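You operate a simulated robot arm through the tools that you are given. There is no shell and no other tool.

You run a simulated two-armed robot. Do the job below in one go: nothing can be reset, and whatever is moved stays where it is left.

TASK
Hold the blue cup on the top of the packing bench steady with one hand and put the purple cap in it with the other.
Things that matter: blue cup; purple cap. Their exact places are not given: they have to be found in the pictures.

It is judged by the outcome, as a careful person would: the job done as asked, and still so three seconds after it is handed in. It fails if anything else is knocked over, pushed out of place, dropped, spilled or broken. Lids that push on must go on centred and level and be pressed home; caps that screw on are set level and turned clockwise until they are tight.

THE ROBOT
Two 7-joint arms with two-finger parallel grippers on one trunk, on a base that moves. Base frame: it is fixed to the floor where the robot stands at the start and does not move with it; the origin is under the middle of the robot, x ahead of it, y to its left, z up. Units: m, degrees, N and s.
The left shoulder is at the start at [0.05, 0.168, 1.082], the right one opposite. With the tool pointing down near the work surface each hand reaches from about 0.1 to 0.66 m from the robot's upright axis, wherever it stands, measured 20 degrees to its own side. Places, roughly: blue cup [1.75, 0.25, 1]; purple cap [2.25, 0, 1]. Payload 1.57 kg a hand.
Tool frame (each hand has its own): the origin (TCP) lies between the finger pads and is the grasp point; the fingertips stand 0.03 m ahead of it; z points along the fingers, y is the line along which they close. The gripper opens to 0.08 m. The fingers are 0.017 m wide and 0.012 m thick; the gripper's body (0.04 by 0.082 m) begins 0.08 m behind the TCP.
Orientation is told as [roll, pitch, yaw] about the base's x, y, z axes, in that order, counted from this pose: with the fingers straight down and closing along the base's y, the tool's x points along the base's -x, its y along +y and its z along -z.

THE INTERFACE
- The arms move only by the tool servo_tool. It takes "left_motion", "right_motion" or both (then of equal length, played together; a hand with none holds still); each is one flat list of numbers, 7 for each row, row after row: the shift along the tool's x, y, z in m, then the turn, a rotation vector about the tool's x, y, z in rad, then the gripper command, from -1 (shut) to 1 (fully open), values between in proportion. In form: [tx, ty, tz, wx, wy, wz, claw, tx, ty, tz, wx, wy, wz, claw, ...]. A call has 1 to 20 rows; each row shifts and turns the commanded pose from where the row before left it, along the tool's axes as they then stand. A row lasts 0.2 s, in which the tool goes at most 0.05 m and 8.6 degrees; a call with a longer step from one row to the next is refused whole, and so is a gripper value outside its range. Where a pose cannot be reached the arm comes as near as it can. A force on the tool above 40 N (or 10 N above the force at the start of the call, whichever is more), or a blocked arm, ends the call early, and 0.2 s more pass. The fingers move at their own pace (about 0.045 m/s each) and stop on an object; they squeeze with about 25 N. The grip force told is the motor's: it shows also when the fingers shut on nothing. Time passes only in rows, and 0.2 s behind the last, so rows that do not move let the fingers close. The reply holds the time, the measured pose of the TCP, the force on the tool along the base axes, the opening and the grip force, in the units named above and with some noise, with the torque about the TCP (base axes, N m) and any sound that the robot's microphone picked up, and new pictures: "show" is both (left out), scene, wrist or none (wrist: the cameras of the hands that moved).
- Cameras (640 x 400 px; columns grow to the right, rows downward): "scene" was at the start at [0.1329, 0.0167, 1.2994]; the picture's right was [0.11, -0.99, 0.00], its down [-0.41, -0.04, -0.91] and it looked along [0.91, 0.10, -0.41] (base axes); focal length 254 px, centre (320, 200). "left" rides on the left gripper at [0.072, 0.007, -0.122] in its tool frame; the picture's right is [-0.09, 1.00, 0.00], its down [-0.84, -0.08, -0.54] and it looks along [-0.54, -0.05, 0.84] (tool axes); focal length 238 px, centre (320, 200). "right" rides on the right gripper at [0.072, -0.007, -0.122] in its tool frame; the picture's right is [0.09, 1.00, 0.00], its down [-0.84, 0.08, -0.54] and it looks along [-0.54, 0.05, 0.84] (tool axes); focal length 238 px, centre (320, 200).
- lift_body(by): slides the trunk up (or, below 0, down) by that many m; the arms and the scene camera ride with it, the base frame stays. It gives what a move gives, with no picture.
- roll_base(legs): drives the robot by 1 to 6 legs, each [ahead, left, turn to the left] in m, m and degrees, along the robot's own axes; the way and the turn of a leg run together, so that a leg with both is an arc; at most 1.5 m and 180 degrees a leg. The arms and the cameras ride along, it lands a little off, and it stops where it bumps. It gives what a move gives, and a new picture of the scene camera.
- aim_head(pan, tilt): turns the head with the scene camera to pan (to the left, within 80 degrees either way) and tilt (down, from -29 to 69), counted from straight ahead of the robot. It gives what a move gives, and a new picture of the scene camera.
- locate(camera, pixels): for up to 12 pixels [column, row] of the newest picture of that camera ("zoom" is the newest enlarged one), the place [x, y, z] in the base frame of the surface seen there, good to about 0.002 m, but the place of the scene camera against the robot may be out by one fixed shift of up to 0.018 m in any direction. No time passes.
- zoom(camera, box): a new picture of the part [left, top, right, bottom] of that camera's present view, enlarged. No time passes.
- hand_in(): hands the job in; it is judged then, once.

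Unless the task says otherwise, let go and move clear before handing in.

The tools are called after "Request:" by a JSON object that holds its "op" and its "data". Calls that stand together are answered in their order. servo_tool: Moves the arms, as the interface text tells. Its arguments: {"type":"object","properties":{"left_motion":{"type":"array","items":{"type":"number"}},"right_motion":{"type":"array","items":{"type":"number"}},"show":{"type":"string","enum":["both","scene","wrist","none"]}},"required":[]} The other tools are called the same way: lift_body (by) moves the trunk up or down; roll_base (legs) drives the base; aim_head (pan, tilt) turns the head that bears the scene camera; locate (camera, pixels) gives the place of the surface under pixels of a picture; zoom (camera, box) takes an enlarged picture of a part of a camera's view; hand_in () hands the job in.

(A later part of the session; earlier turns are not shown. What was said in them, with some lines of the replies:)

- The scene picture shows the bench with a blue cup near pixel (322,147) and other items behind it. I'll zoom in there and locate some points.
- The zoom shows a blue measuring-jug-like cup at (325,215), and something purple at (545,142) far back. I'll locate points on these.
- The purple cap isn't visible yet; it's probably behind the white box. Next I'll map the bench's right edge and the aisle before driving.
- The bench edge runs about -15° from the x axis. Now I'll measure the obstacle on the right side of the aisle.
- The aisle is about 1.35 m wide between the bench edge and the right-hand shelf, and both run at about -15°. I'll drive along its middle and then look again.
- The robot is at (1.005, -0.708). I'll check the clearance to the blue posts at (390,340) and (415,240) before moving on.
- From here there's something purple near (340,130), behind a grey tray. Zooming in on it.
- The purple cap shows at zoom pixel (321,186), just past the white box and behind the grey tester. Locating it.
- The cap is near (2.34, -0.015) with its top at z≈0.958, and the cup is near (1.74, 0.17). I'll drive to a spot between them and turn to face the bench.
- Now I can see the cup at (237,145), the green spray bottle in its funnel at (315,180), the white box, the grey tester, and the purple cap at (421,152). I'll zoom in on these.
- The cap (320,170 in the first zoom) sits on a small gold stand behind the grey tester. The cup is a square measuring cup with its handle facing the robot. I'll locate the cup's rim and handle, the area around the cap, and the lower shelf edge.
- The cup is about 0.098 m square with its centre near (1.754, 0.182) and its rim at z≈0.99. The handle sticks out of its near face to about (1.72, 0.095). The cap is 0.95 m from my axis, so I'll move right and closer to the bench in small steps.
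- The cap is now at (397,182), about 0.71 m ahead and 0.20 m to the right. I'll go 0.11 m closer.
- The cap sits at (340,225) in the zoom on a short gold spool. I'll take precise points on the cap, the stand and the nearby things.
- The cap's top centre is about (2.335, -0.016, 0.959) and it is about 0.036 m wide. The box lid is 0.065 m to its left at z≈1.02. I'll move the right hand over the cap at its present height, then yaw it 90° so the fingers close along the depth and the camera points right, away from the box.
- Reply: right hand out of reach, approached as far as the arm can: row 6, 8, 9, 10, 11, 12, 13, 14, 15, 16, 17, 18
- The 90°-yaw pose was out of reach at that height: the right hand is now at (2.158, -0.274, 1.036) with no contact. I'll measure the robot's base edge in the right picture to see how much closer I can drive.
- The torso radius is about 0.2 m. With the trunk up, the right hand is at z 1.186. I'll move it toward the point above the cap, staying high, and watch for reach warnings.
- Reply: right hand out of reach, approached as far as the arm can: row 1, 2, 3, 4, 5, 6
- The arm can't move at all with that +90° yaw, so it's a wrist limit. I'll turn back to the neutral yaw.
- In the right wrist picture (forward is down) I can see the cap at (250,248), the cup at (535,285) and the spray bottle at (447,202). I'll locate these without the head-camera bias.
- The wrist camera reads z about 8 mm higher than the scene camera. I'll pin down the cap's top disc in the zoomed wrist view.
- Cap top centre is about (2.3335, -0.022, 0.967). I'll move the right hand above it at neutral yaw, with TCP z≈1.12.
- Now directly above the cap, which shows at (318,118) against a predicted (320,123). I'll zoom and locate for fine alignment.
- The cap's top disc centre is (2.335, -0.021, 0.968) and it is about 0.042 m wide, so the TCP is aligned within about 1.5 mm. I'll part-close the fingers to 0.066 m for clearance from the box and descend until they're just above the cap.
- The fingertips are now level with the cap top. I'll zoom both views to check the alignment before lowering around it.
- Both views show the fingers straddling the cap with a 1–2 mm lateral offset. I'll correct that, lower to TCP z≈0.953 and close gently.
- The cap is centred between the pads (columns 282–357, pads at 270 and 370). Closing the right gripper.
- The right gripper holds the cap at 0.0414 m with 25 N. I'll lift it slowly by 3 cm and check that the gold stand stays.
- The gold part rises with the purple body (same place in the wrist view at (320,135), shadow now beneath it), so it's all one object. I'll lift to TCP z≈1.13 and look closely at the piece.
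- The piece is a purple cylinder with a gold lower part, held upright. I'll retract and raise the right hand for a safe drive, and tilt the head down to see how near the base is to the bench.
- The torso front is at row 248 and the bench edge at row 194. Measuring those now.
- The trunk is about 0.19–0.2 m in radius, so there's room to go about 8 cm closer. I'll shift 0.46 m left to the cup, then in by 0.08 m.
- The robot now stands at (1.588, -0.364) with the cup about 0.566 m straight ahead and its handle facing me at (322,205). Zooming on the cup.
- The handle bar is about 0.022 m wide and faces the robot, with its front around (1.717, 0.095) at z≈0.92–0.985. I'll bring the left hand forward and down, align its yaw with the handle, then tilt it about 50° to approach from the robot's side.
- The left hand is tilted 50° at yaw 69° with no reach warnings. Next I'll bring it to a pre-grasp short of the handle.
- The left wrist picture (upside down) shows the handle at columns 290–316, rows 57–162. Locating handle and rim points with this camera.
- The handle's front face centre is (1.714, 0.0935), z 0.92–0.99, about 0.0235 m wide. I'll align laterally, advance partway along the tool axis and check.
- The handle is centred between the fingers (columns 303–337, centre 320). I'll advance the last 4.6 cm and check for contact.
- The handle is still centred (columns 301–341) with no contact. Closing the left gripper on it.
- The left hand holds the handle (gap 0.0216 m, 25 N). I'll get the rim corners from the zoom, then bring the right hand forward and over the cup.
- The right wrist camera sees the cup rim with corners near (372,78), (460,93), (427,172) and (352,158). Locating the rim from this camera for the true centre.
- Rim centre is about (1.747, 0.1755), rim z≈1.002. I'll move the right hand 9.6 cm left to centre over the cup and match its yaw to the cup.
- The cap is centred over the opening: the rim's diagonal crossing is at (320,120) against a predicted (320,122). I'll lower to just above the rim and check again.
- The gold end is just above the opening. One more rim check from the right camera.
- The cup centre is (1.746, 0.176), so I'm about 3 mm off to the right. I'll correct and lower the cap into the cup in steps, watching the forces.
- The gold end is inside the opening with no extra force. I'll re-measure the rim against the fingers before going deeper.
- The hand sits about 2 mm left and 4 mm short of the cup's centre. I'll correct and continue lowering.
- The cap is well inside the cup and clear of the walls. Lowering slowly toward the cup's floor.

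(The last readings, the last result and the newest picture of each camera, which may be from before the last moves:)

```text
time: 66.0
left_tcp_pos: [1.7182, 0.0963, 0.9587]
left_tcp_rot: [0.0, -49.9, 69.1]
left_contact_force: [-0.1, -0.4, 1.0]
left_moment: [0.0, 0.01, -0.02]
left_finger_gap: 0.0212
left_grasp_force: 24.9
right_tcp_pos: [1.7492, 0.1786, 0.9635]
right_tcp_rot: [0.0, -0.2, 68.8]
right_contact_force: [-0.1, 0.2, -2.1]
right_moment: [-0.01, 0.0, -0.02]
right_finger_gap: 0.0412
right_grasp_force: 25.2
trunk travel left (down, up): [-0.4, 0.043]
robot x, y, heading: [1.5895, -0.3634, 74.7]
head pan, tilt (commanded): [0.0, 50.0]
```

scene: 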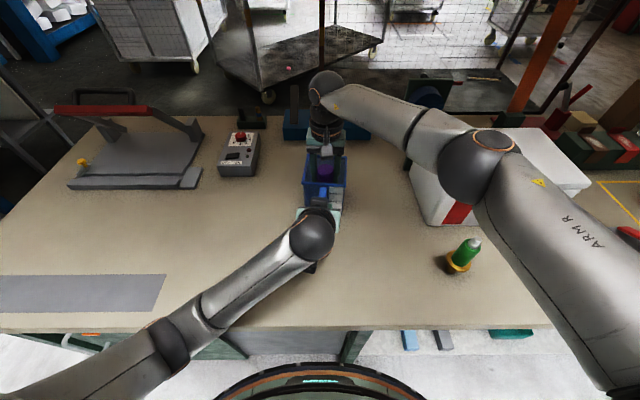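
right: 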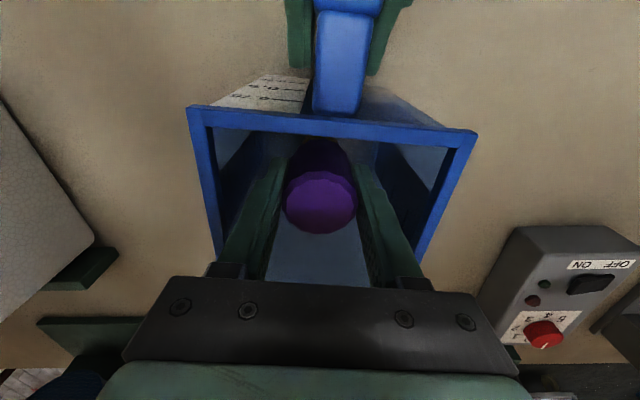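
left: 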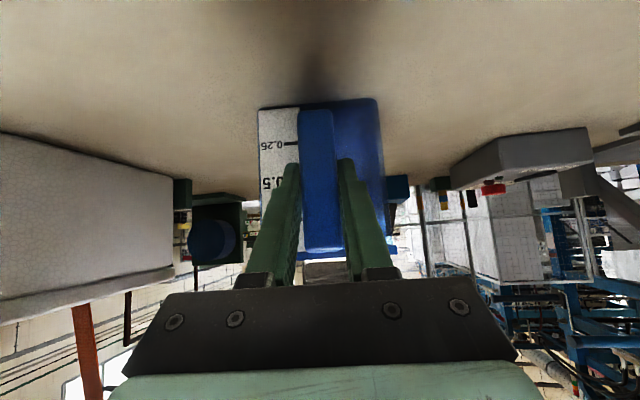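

No contact yet (force still about -2 N, the cap's own weight). I'll lower a few more millimetres.

Request:
{"op": "servo_tool", "data": {"right_motion": [0, 0, 0.0015, 0, 0, 0, -1, 0, 0, 0.0015, 0, 0, 0, -1, 0, 0, 0.0015, 0, 0, 0, -1, 0, 0, 0, 0, 0, 0, -1], "show": "none"}}

```text
time: 67.0
left_tcp_pos: [1.7183, 0.0981, 0.9582]
left_tcp_rot: [0.0, -49.8, 69.2]
left_contact_force: [0.9, -0.6, 1.1]
left_moment: [0.03, 0.01, -0.02]
left_finger_gap: 0.0215
left_grasp_force: 25.4
right_tcp_pos: [1.7505, 0.1802, 0.9594]
right_tcp_rot: [0.0, -0.1, 68.9]
right_contact_force: [-0.3, -0.8, -1.7]
right_moment: [0.01, -0.01, 0.01]
right_finger_gap: 0.0411
right_grasp_force: 25.4
trunk travel left (down, up): [-0.4, 0.043]
robot x, y, heading: [1.5904, -0.3621, 74.7]
head pan, tilt (commanded): [0.0, 50.0]
```

Still free. Two more millimetres in tiny steps.

Request:
{"op": "servo_tool", "data": {"right_motion": [0, 0, 0.001, 0, 0, 0, -1, 0, 0, 0.001, 0, 0, 0, -1, 0, 0, 0, 0, 0, 0, -1], "show": "none"}}

```text
time: 67.8
left_tcp_pos: [1.7175, 0.097, 0.9591]
left_tcp_rot: [0.1, -49.9, 69.2]
left_contact_force: [0.0, -0.5, 0.0]
left_moment: [-0.01, 0.02, 0.02]
left_finger_gap: 0.0217
left_grasp_force: 25.1
right_tcp_pos: [1.7491, 0.1796, 0.9582]
right_tcp_rot: [0.0, -0.1, 69.0]
right_contact_force: [0.6, 0.2, -2.7]
right_moment: [-0.05, 0.0, 0.03]
right_finger_gap: 0.0414
right_grasp_force: 24.7
trunk travel left (down, up): [-0.4, 0.043]
robot x, y, heading: [1.5886, -0.3651, 74.9]
head pan, tilt (commanded): [0.0, 50.0]
```

No contact yet; one more small step, then I'll release.

Request:
{"op": "servo_tool", "data": {"right_motion": [0, 0, 0.001, 0, 0, 0, -1, 0, 0, 0.001, 0, 0, 0, -1, 0, 0, 0, 0, 0, 0, -1], "show": "none"}}

```text
time: 68.6
left_tcp_pos: [1.7166, 0.0969, 0.9584]
left_tcp_rot: [0.1, -49.9, 69.2]
left_contact_force: [2.5, 4.8, -1.9]
left_moment: [0.03, -0.04, -0.02]
left_finger_gap: 0.0216
left_grasp_force: 24.8
right_tcp_pos: [1.749, 0.1793, 0.9559]
right_tcp_rot: [0.1, -0.2, 68.9]
right_contact_force: [0.1, -3.1, 6.7]
right_moment: [-0.19, -0.06, -0.03]
right_finger_gap: 0.0413
right_grasp_force: 25.1
trunk travel left (down, up): [-0.4, 0.043]
robot x, y, heading: [1.5862, -0.3689, 74.8]
head pan, tilt (commanded): [0.0, 50.0]
```

Contact with the cup floor (right z-force +6.7 N). I'll ease up 1 mm and open the right fingers partway to 0.052 m.

Request:
{"op": "servo_tool", "data": {"right_motion": [0, 0, -0.001, 0, 0, 0, -1, 0, 0, 0, 0, 0, 0, 0.05, 0, 0, 0, 0, 0, 0, 0.15, 0, 0, 0, 0, 0, 0, 0.3, 0, 0, 0, 0, 0, 0, 0.3]}}

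Request:
{"op": "zoom", "data": {"camera": "right", "box": [160, 80, 480, 280]}}

```text
time: 69.8
left_tcp_pos: [1.717, 0.0973, 0.9583]
left_tcp_rot: [0.0, -49.9, 69.2]
left_contact_force: [-0.9, -0.9, 0.4]
left_moment: [-0.01, 0.03, -0.01]
left_finger_gap: 0.0217
left_grasp_force: 24.8
right_tcp_pos: [1.75, 0.1778, 0.9567]
right_tcp_rot: [0.0, -0.1, 68.9]
right_contact_force: [-1.0, -0.3, -1.0]
right_moment: [0.03, 0.02, -0.01]
right_finger_gap: 0.0519
right_grasp_force: 0.1
trunk travel left (down, up): [-0.4, 0.043]
robot x, y, heading: [1.5876, -0.3603, 74.7]
head pan, tilt (commanded): [0.0, 50.0]
```

scene: 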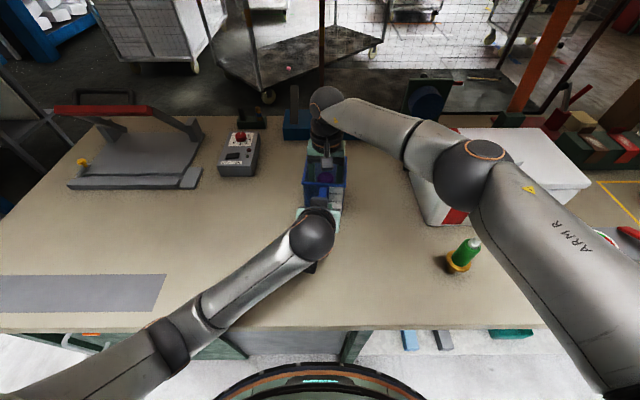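
right: 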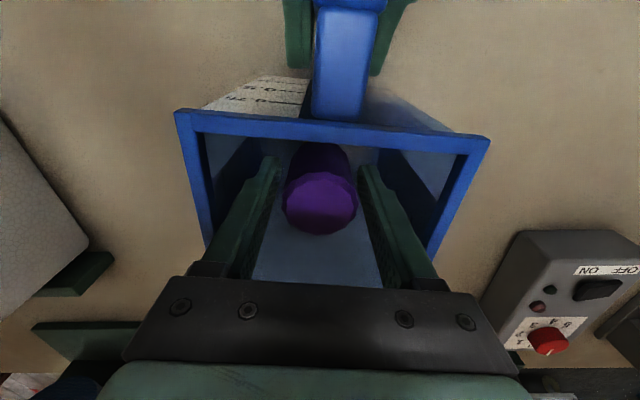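

```text
2.00 times, centred on (320, 180) of right
```

zoom: 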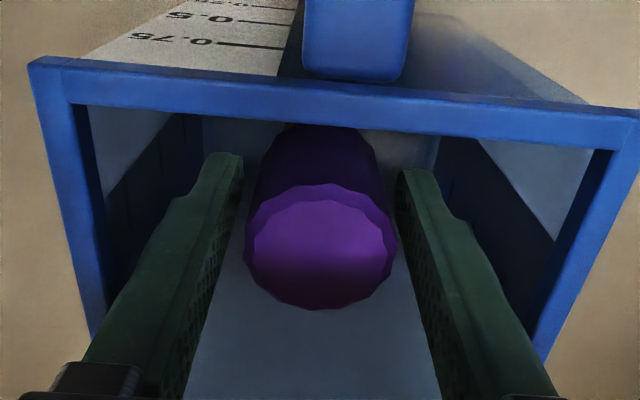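

The cap stands free in the cup with both fingers clear. Raising the right hand straight up, slowly at first.

Request:
{"op": "servo_tool", "data": {"right_motion": [0, 0, -0.004, 0, 0, 0, 0.3, 0, 0, -0.008, 0, 0, 0, 0.3, 0, 0, -0.012, 0, 0, 0, 0.3, 0, 0, -0.015, 0, 0, 0, 0.3, 0, 0, -0.015, 0, 0, 0, 0.3, 0, 0, -0.02, 0, 0, 0, 0.3, 0, 0, -0.02, 0, 0, 0, 0.3, 0, 0, -0.025, 0, 0, 0, 0.3, 0, 0, -0.025, 0, 0, 0, 0.3, 0, 0, -0.025, 0, 0, 0, 0.3, 0, 0, -0.025, 0, 0, 0, 0.3]}}

Request:
{"op": "zoom", "data": {"camera": "right", "box": [220, 20, 420, 220]}}

```text
time: 72.2
left_tcp_pos: [1.7172, 0.0978, 0.9581]
left_tcp_rot: [0.1, -50.0, 69.2]
left_contact_force: [-0.1, -0.5, -1.1]
left_moment: [-0.07, 0.04, -0.02]
left_finger_gap: 0.0215
left_grasp_force: 25.1
right_tcp_pos: [1.7499, 0.1773, 1.1492]
right_tcp_rot: [0.0, -0.1, 68.9]
right_contact_force: [1.0, 0.1, -0.3]
right_moment: [0.0, 0.0, -0.01]
right_finger_gap: 0.0522
right_grasp_force: 0.1
trunk travel left (down, up): [-0.4, 0.043]
robot x, y, heading: [1.5874, -0.365, 75.0]
head pan, tilt (commanded): [0.0, 50.0]
```

scene: 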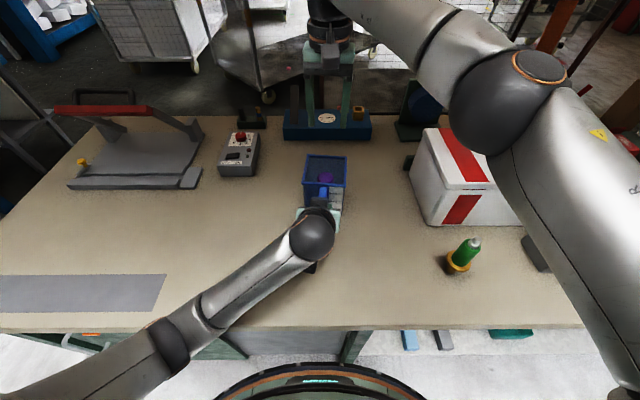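
right: 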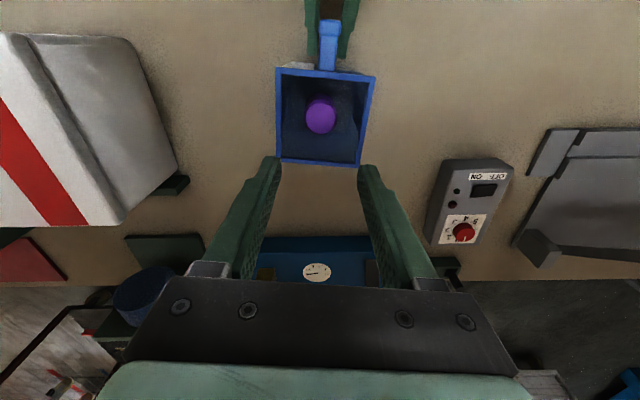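

```text
2.00 times, centred on (320, 120) of right
```

zoom: 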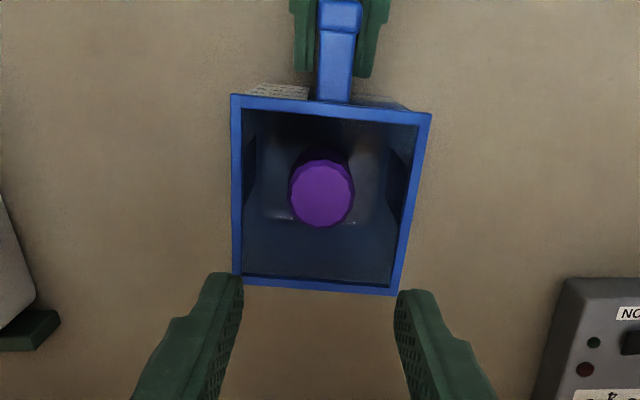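

The cap stands upright in the cup (zoom (320,193)). I'll move the right hand clear to the right and back while the left still holds the cup.

Request:
{"op": "servo_tool", "data": {"right_motion": [0, -0.036, 0, 0, 0, 0, 0.3, 0, -0.036, 0, 0, 0, 0, 0.3, 0, -0.036, 0, 0, 0, 0, 0.3, 0, -0.036, 0, 0, 0, 0, 0.3, 0, -0.036, -0.005, 0, 0, 0, 0.3, 0.034, 0, -0.01, 0, 0, 0, 0.3, 0.034, 0, -0.01, 0, 0, 0, 0.3, 0.034, 0, -0.01, 0, 0, 0, 0.3, 0.034, 0, -0.01, 0, 0, 0, 0.3], "show": "scene"}}

Request:
{"op": "zoom", "data": {"camera": "scene", "box": [260, 120, 390, 240]}}

```text
time: 74.2
left_tcp_pos: [1.7178, 0.0976, 0.959]
left_tcp_rot: [-0.1, -49.9, 69.2]
left_contact_force: [0.0, -1.3, -0.6]
left_moment: [0.07, -0.01, 0.03]
left_finger_gap: 0.0216
left_grasp_force: 24.9
right_tcp_pos: [1.8698, -0.0138, 1.1915]
right_tcp_rot: [0.0, 0.0, 68.9]
right_contact_force: [-0.8, 0.0, 0.3]
right_moment: [0.0, 0.01, 0.02]
right_finger_gap: 0.052
right_grasp_force: 0.1
trunk travel left (down, up): [-0.4, 0.043]
robot x, y, heading: [1.5926, -0.3642, 74.9]
head pan, tilt (commanded): [0.0, 50.0]
```

scene: 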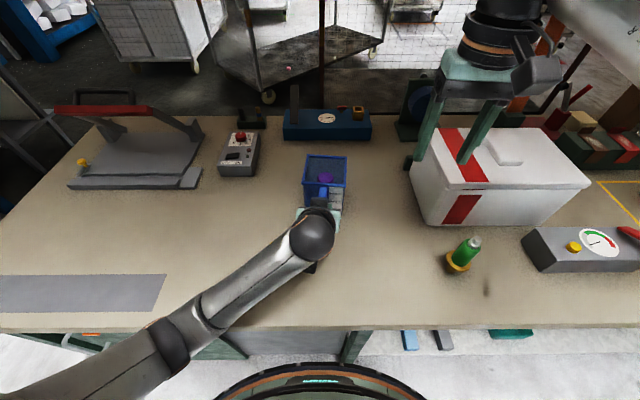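

```text
3.33 times, centred on (325, 180) of scene
```

zoom: 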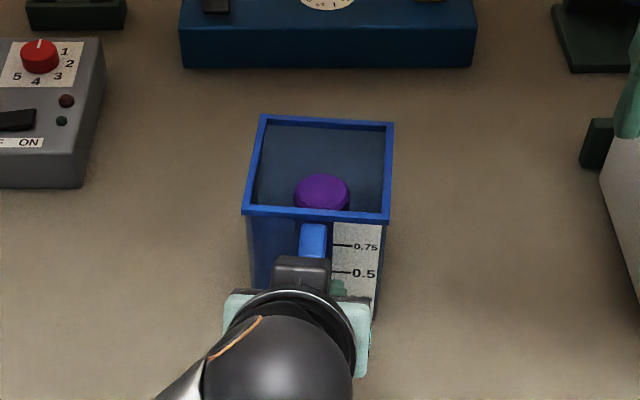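

The cup and cap are steady. Now I'll open the left gripper gently and back it off along the tool axis.

Request:
{"op": "servo_tool", "data": {"left_motion": [0, 0, 0, 0, 0, 0, -0.3, 0, 0, 0, 0, 0, 0, 0.0, 0, 0, 0, 0, 0, 0, 0.4, 0, 0, 0, 0, 0, 0, 1, 0, 0, 0, 0, 0, 0, 1, 0, 0, 0, 0, 0, 0, 1], "show": "wrist"}}

```text
time: 75.6
left_tcp_pos: [1.7171, 0.0978, 0.9591]
left_tcp_rot: [0.1, -49.8, 69.2]
left_contact_force: [0.6, -0.2, -0.3]
left_moment: [0.0, 0.03, 0.01]
left_finger_gap: 0.0801
left_grasp_force: 0.1
right_tcp_pos: [1.8683, -0.0135, 1.1918]
right_tcp_rot: [0.1, -0.1, 68.8]
right_contact_force: [0.0, 0.5, -0.1]
right_moment: [-0.02, 0.01, 0.01]
right_finger_gap: 0.0519
right_grasp_force: 0.0
trunk travel left (down, up): [-0.4, 0.043]
robot x, y, heading: [1.5892, -0.3597, 74.8]
head pan, tilt (commanded): [0.0, 50.0]
```

left: 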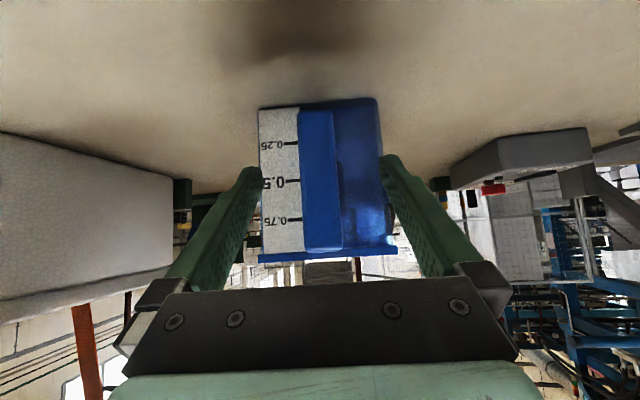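

The fingers are open and clear of the handle (columns 303–343). Withdrawing the left hand back, then up and to the left.

Request:
{"op": "servo_tool", "data": {"left_motion": [0, 0, -0.01, 0, 0, 0, 1, 0, 0, -0.015, 0, 0, 0, 1, 0, 0, -0.015, 0, 0, 0, 1, 0, 0, -0.02, 0, 0, 0, 1, 0, 0, -0.02, 0, 0, 0, 1, -0.023, 0.02, -0.0193, 0, 0, 0, 1, -0.023, 0.02, -0.0193, 0, 0, 0, 1, -0.023, 0.02, -0.0193, 0, 0, 0, 1, -0.023, 0.02, -0.0193, 0, 0, 0, 1, -0.023, 0.02, -0.0193, 0, 0, 0, 1]}}

Request:
{"op": "zoom", "data": {"camera": "scene", "box": [260, 120, 390, 240]}}

```text
time: 77.5
left_tcp_pos: [1.5796, 0.0792, 1.0488]
left_tcp_rot: [15.4, -42.7, 62.2]
left_contact_force: [-0.1, 0.6, -0.1]
left_moment: [-0.03, 0.02, 0.01]
left_finger_gap: 0.0797
left_grasp_force: 0.1
right_tcp_pos: [1.8689, -0.0137, 1.1932]
right_tcp_rot: [0.0, -0.2, 68.9]
right_contact_force: [0.0, -0.3, 0.4]
right_moment: [-0.01, 0.0, 0.0]
right_finger_gap: 0.0519
right_grasp_force: 0.0
trunk travel left (down, up): [-0.4, 0.043]
robot x, y, heading: [1.5839, -0.3658, 75.0]
head pan, tilt (commanded): [0.0, 50.0]
stopped in row 9 (left hand): the arm was blocked; the commanded pose is now the measured one
```

scene: 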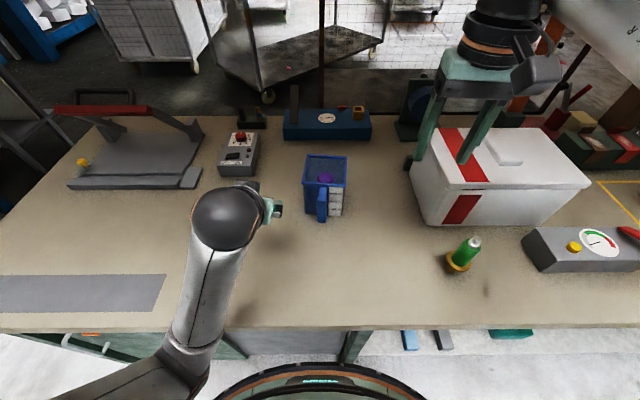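
left: 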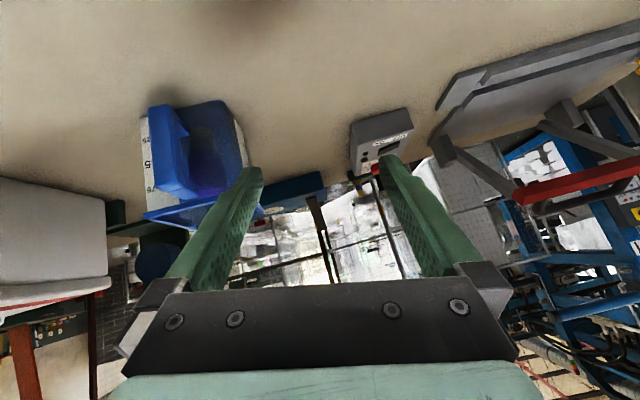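

```text
3.33 times, centred on (325, 180) of scene
```

zoom: 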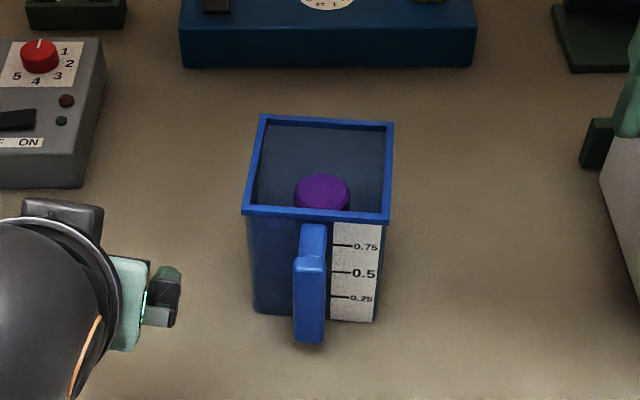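

The cup and cap are fine, but the left arm reported being blocked at (1.58, 0.079, 1.049) with no tool force. The elbow near (180,360) may be touching the bench edge or the robot itself, so I'll look at it.

Request:
{"op": "locate", "data": {"camera": "scene", "pixels": [[190, 350], [200, 300], [170, 380], [140, 385], [215, 240], [220, 200], [190, 325], [250, 325], [205, 370], [100, 390], [275, 208], [262, 190]]}}

Request:
{"op": "aim_head", "data": {"pan": 40, "tilt": 60}}

```text
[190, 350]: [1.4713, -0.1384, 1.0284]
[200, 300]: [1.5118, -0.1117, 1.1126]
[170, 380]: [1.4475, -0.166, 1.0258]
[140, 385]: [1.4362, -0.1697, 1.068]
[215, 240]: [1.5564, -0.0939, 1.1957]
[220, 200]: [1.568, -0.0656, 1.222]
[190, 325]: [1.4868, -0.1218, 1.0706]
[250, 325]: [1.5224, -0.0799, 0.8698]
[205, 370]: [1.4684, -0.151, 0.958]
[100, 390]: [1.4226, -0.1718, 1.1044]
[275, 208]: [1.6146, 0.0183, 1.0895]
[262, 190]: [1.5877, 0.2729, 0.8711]
```

```text
time: 78.5
left_tcp_pos: [1.5782, 0.0785, 1.0505]
left_tcp_rot: [15.5, -42.9, 62.3]
left_contact_force: [-0.5, -1.3, 0.7]
left_moment: [-0.01, 0.05, 0.01]
left_finger_gap: 0.08
left_grasp_force: 0.0
right_tcp_pos: [1.8699, -0.0129, 1.1922]
right_tcp_rot: [0.0, -0.2, 68.9]
right_contact_force: [0.9, -0.8, 0.3]
right_moment: [0.0, 0.01, -0.02]
right_finger_gap: 0.0523
right_grasp_force: 0.0
trunk travel left (down, up): [-0.4, 0.043]
robot x, y, heading: [1.5912, -0.3652, 74.7]
head pan, tilt (commanded): [40.0, 60.0]
```

scene: 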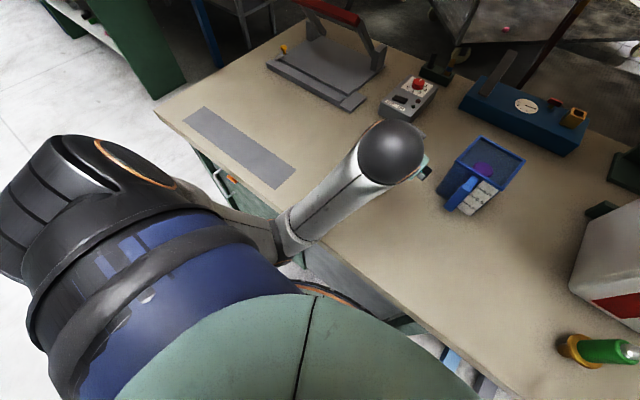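

The left elbow is folded low beside the trunk and just outside the bench edge, so it probably met the robot's own body. Both hands are clear of the cup, so the safest retreat is to back the base straight away from the bench.

Request:
{"op": "roll_base", "data": {"legs": [[-0.25, 0, 0]]}}

Request:
{"op": "aim_head", "data": {"pan": 0, "tilt": 38}}

```text
time: 80.4
left_tcp_pos: [1.5137, -0.163, 1.0493]
left_tcp_rot: [15.3, -42.9, 62.1]
left_contact_force: [0.9, 0.2, -0.7]
left_moment: [-0.01, 0.01, -0.03]
left_finger_gap: 0.0801
left_grasp_force: 0.1
right_tcp_pos: [1.8035, -0.2565, 1.1924]
right_tcp_rot: [0.0, -0.2, 68.6]
right_contact_force: [0.4, 0.7, 0.1]
right_moment: [0.01, -0.01, -0.01]
right_finger_gap: 0.0518
right_grasp_force: 0.0
trunk travel left (down, up): [-0.4, 0.043]
robot x, y, heading: [1.5223, -0.6072, 74.7]
head pan, tilt (commanded): [40.0, 60.0]
```

scene: 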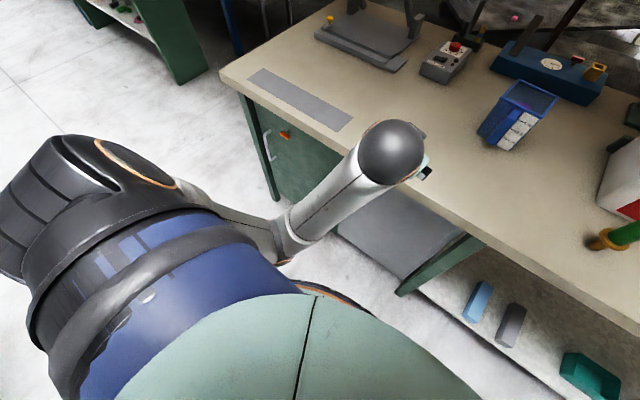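

```text
time: 81.5
left_tcp_pos: [1.5135, -0.1635, 1.0501]
left_tcp_rot: [15.5, -42.8, 61.9]
left_contact_force: [-0.1, 0.0, 0.1]
left_moment: [0.0, 0.0, 0.0]
left_finger_gap: 0.0801
left_grasp_force: 0.0
right_tcp_pos: [1.8046, -0.2549, 1.191]
right_tcp_rot: [-0.1, 0.0, 68.7]
right_contact_force: [-0.5, 0.5, 0.1]
right_moment: [0.01, -0.01, -0.04]
right_finger_gap: 0.052
right_grasp_force: 0.0
trunk travel left (down, up): [-0.4, 0.043]
robot x, y, heading: [1.5239, -0.606, 74.6]
head pan, tilt (commanded): [0.0, 38.0]
```

scene: 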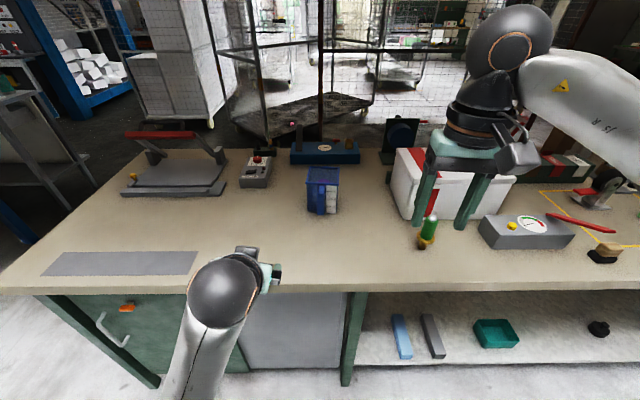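

Both hands are now well clear of the cup at (322,190), and the other things on the bench look undisturbed. A final zoom to confirm.

Request:
{"op": "zoom", "data": {"camera": "scene", "box": [260, 140, 400, 230]}}

Request:
{"op": "zoom", "data": {"camera": "scene", "box": [380, 120, 640, 280]}}

```text
4.44 times, centred on (330, 185) of scene
```

zoom: 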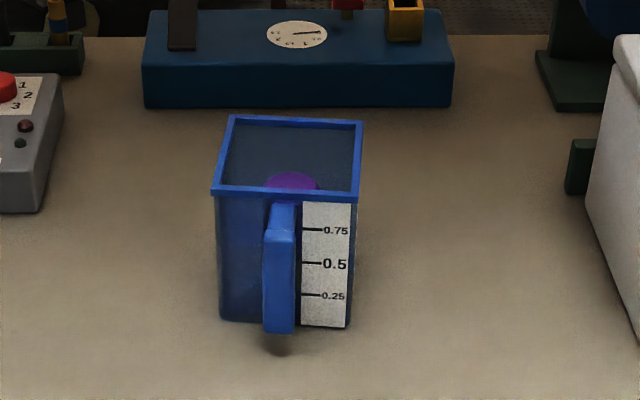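

```text
2.46 times, centred on (510, 200) of scene
```

zoom: 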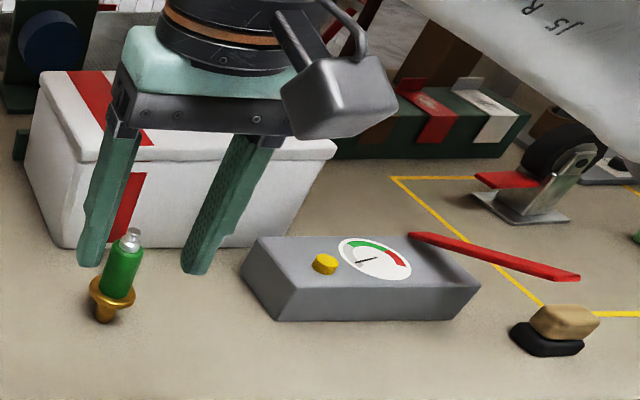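

The cup stands upright with the purple cap visible inside it at zoom (292,182). The spray bottle, white box and tester are where they were, and both hands are clear. Handing in.

Request:
{"op": "hand_in", "data": {}}

```text
The job is handed in.
```

The purple cap is in the blue cup. The left hand held the cup by its handle while the right hand lowered the cap in until it touched the bottom, then let go.

- **Result:** in the last pictures the cup stands upright with the cap inside. The other things on the bench look undisturbed.
- **The cap:** it has a gold lower part that lifted with it, so I treated the two as one piece and put the whole thing in the cup.
- **Blocked arm:** while backing away, the left arm reported being blocked, probably by the robot's own body. The tool felt no force and the cup didn't move. I then backed the base away from the bench so both hands were clear before handing in.
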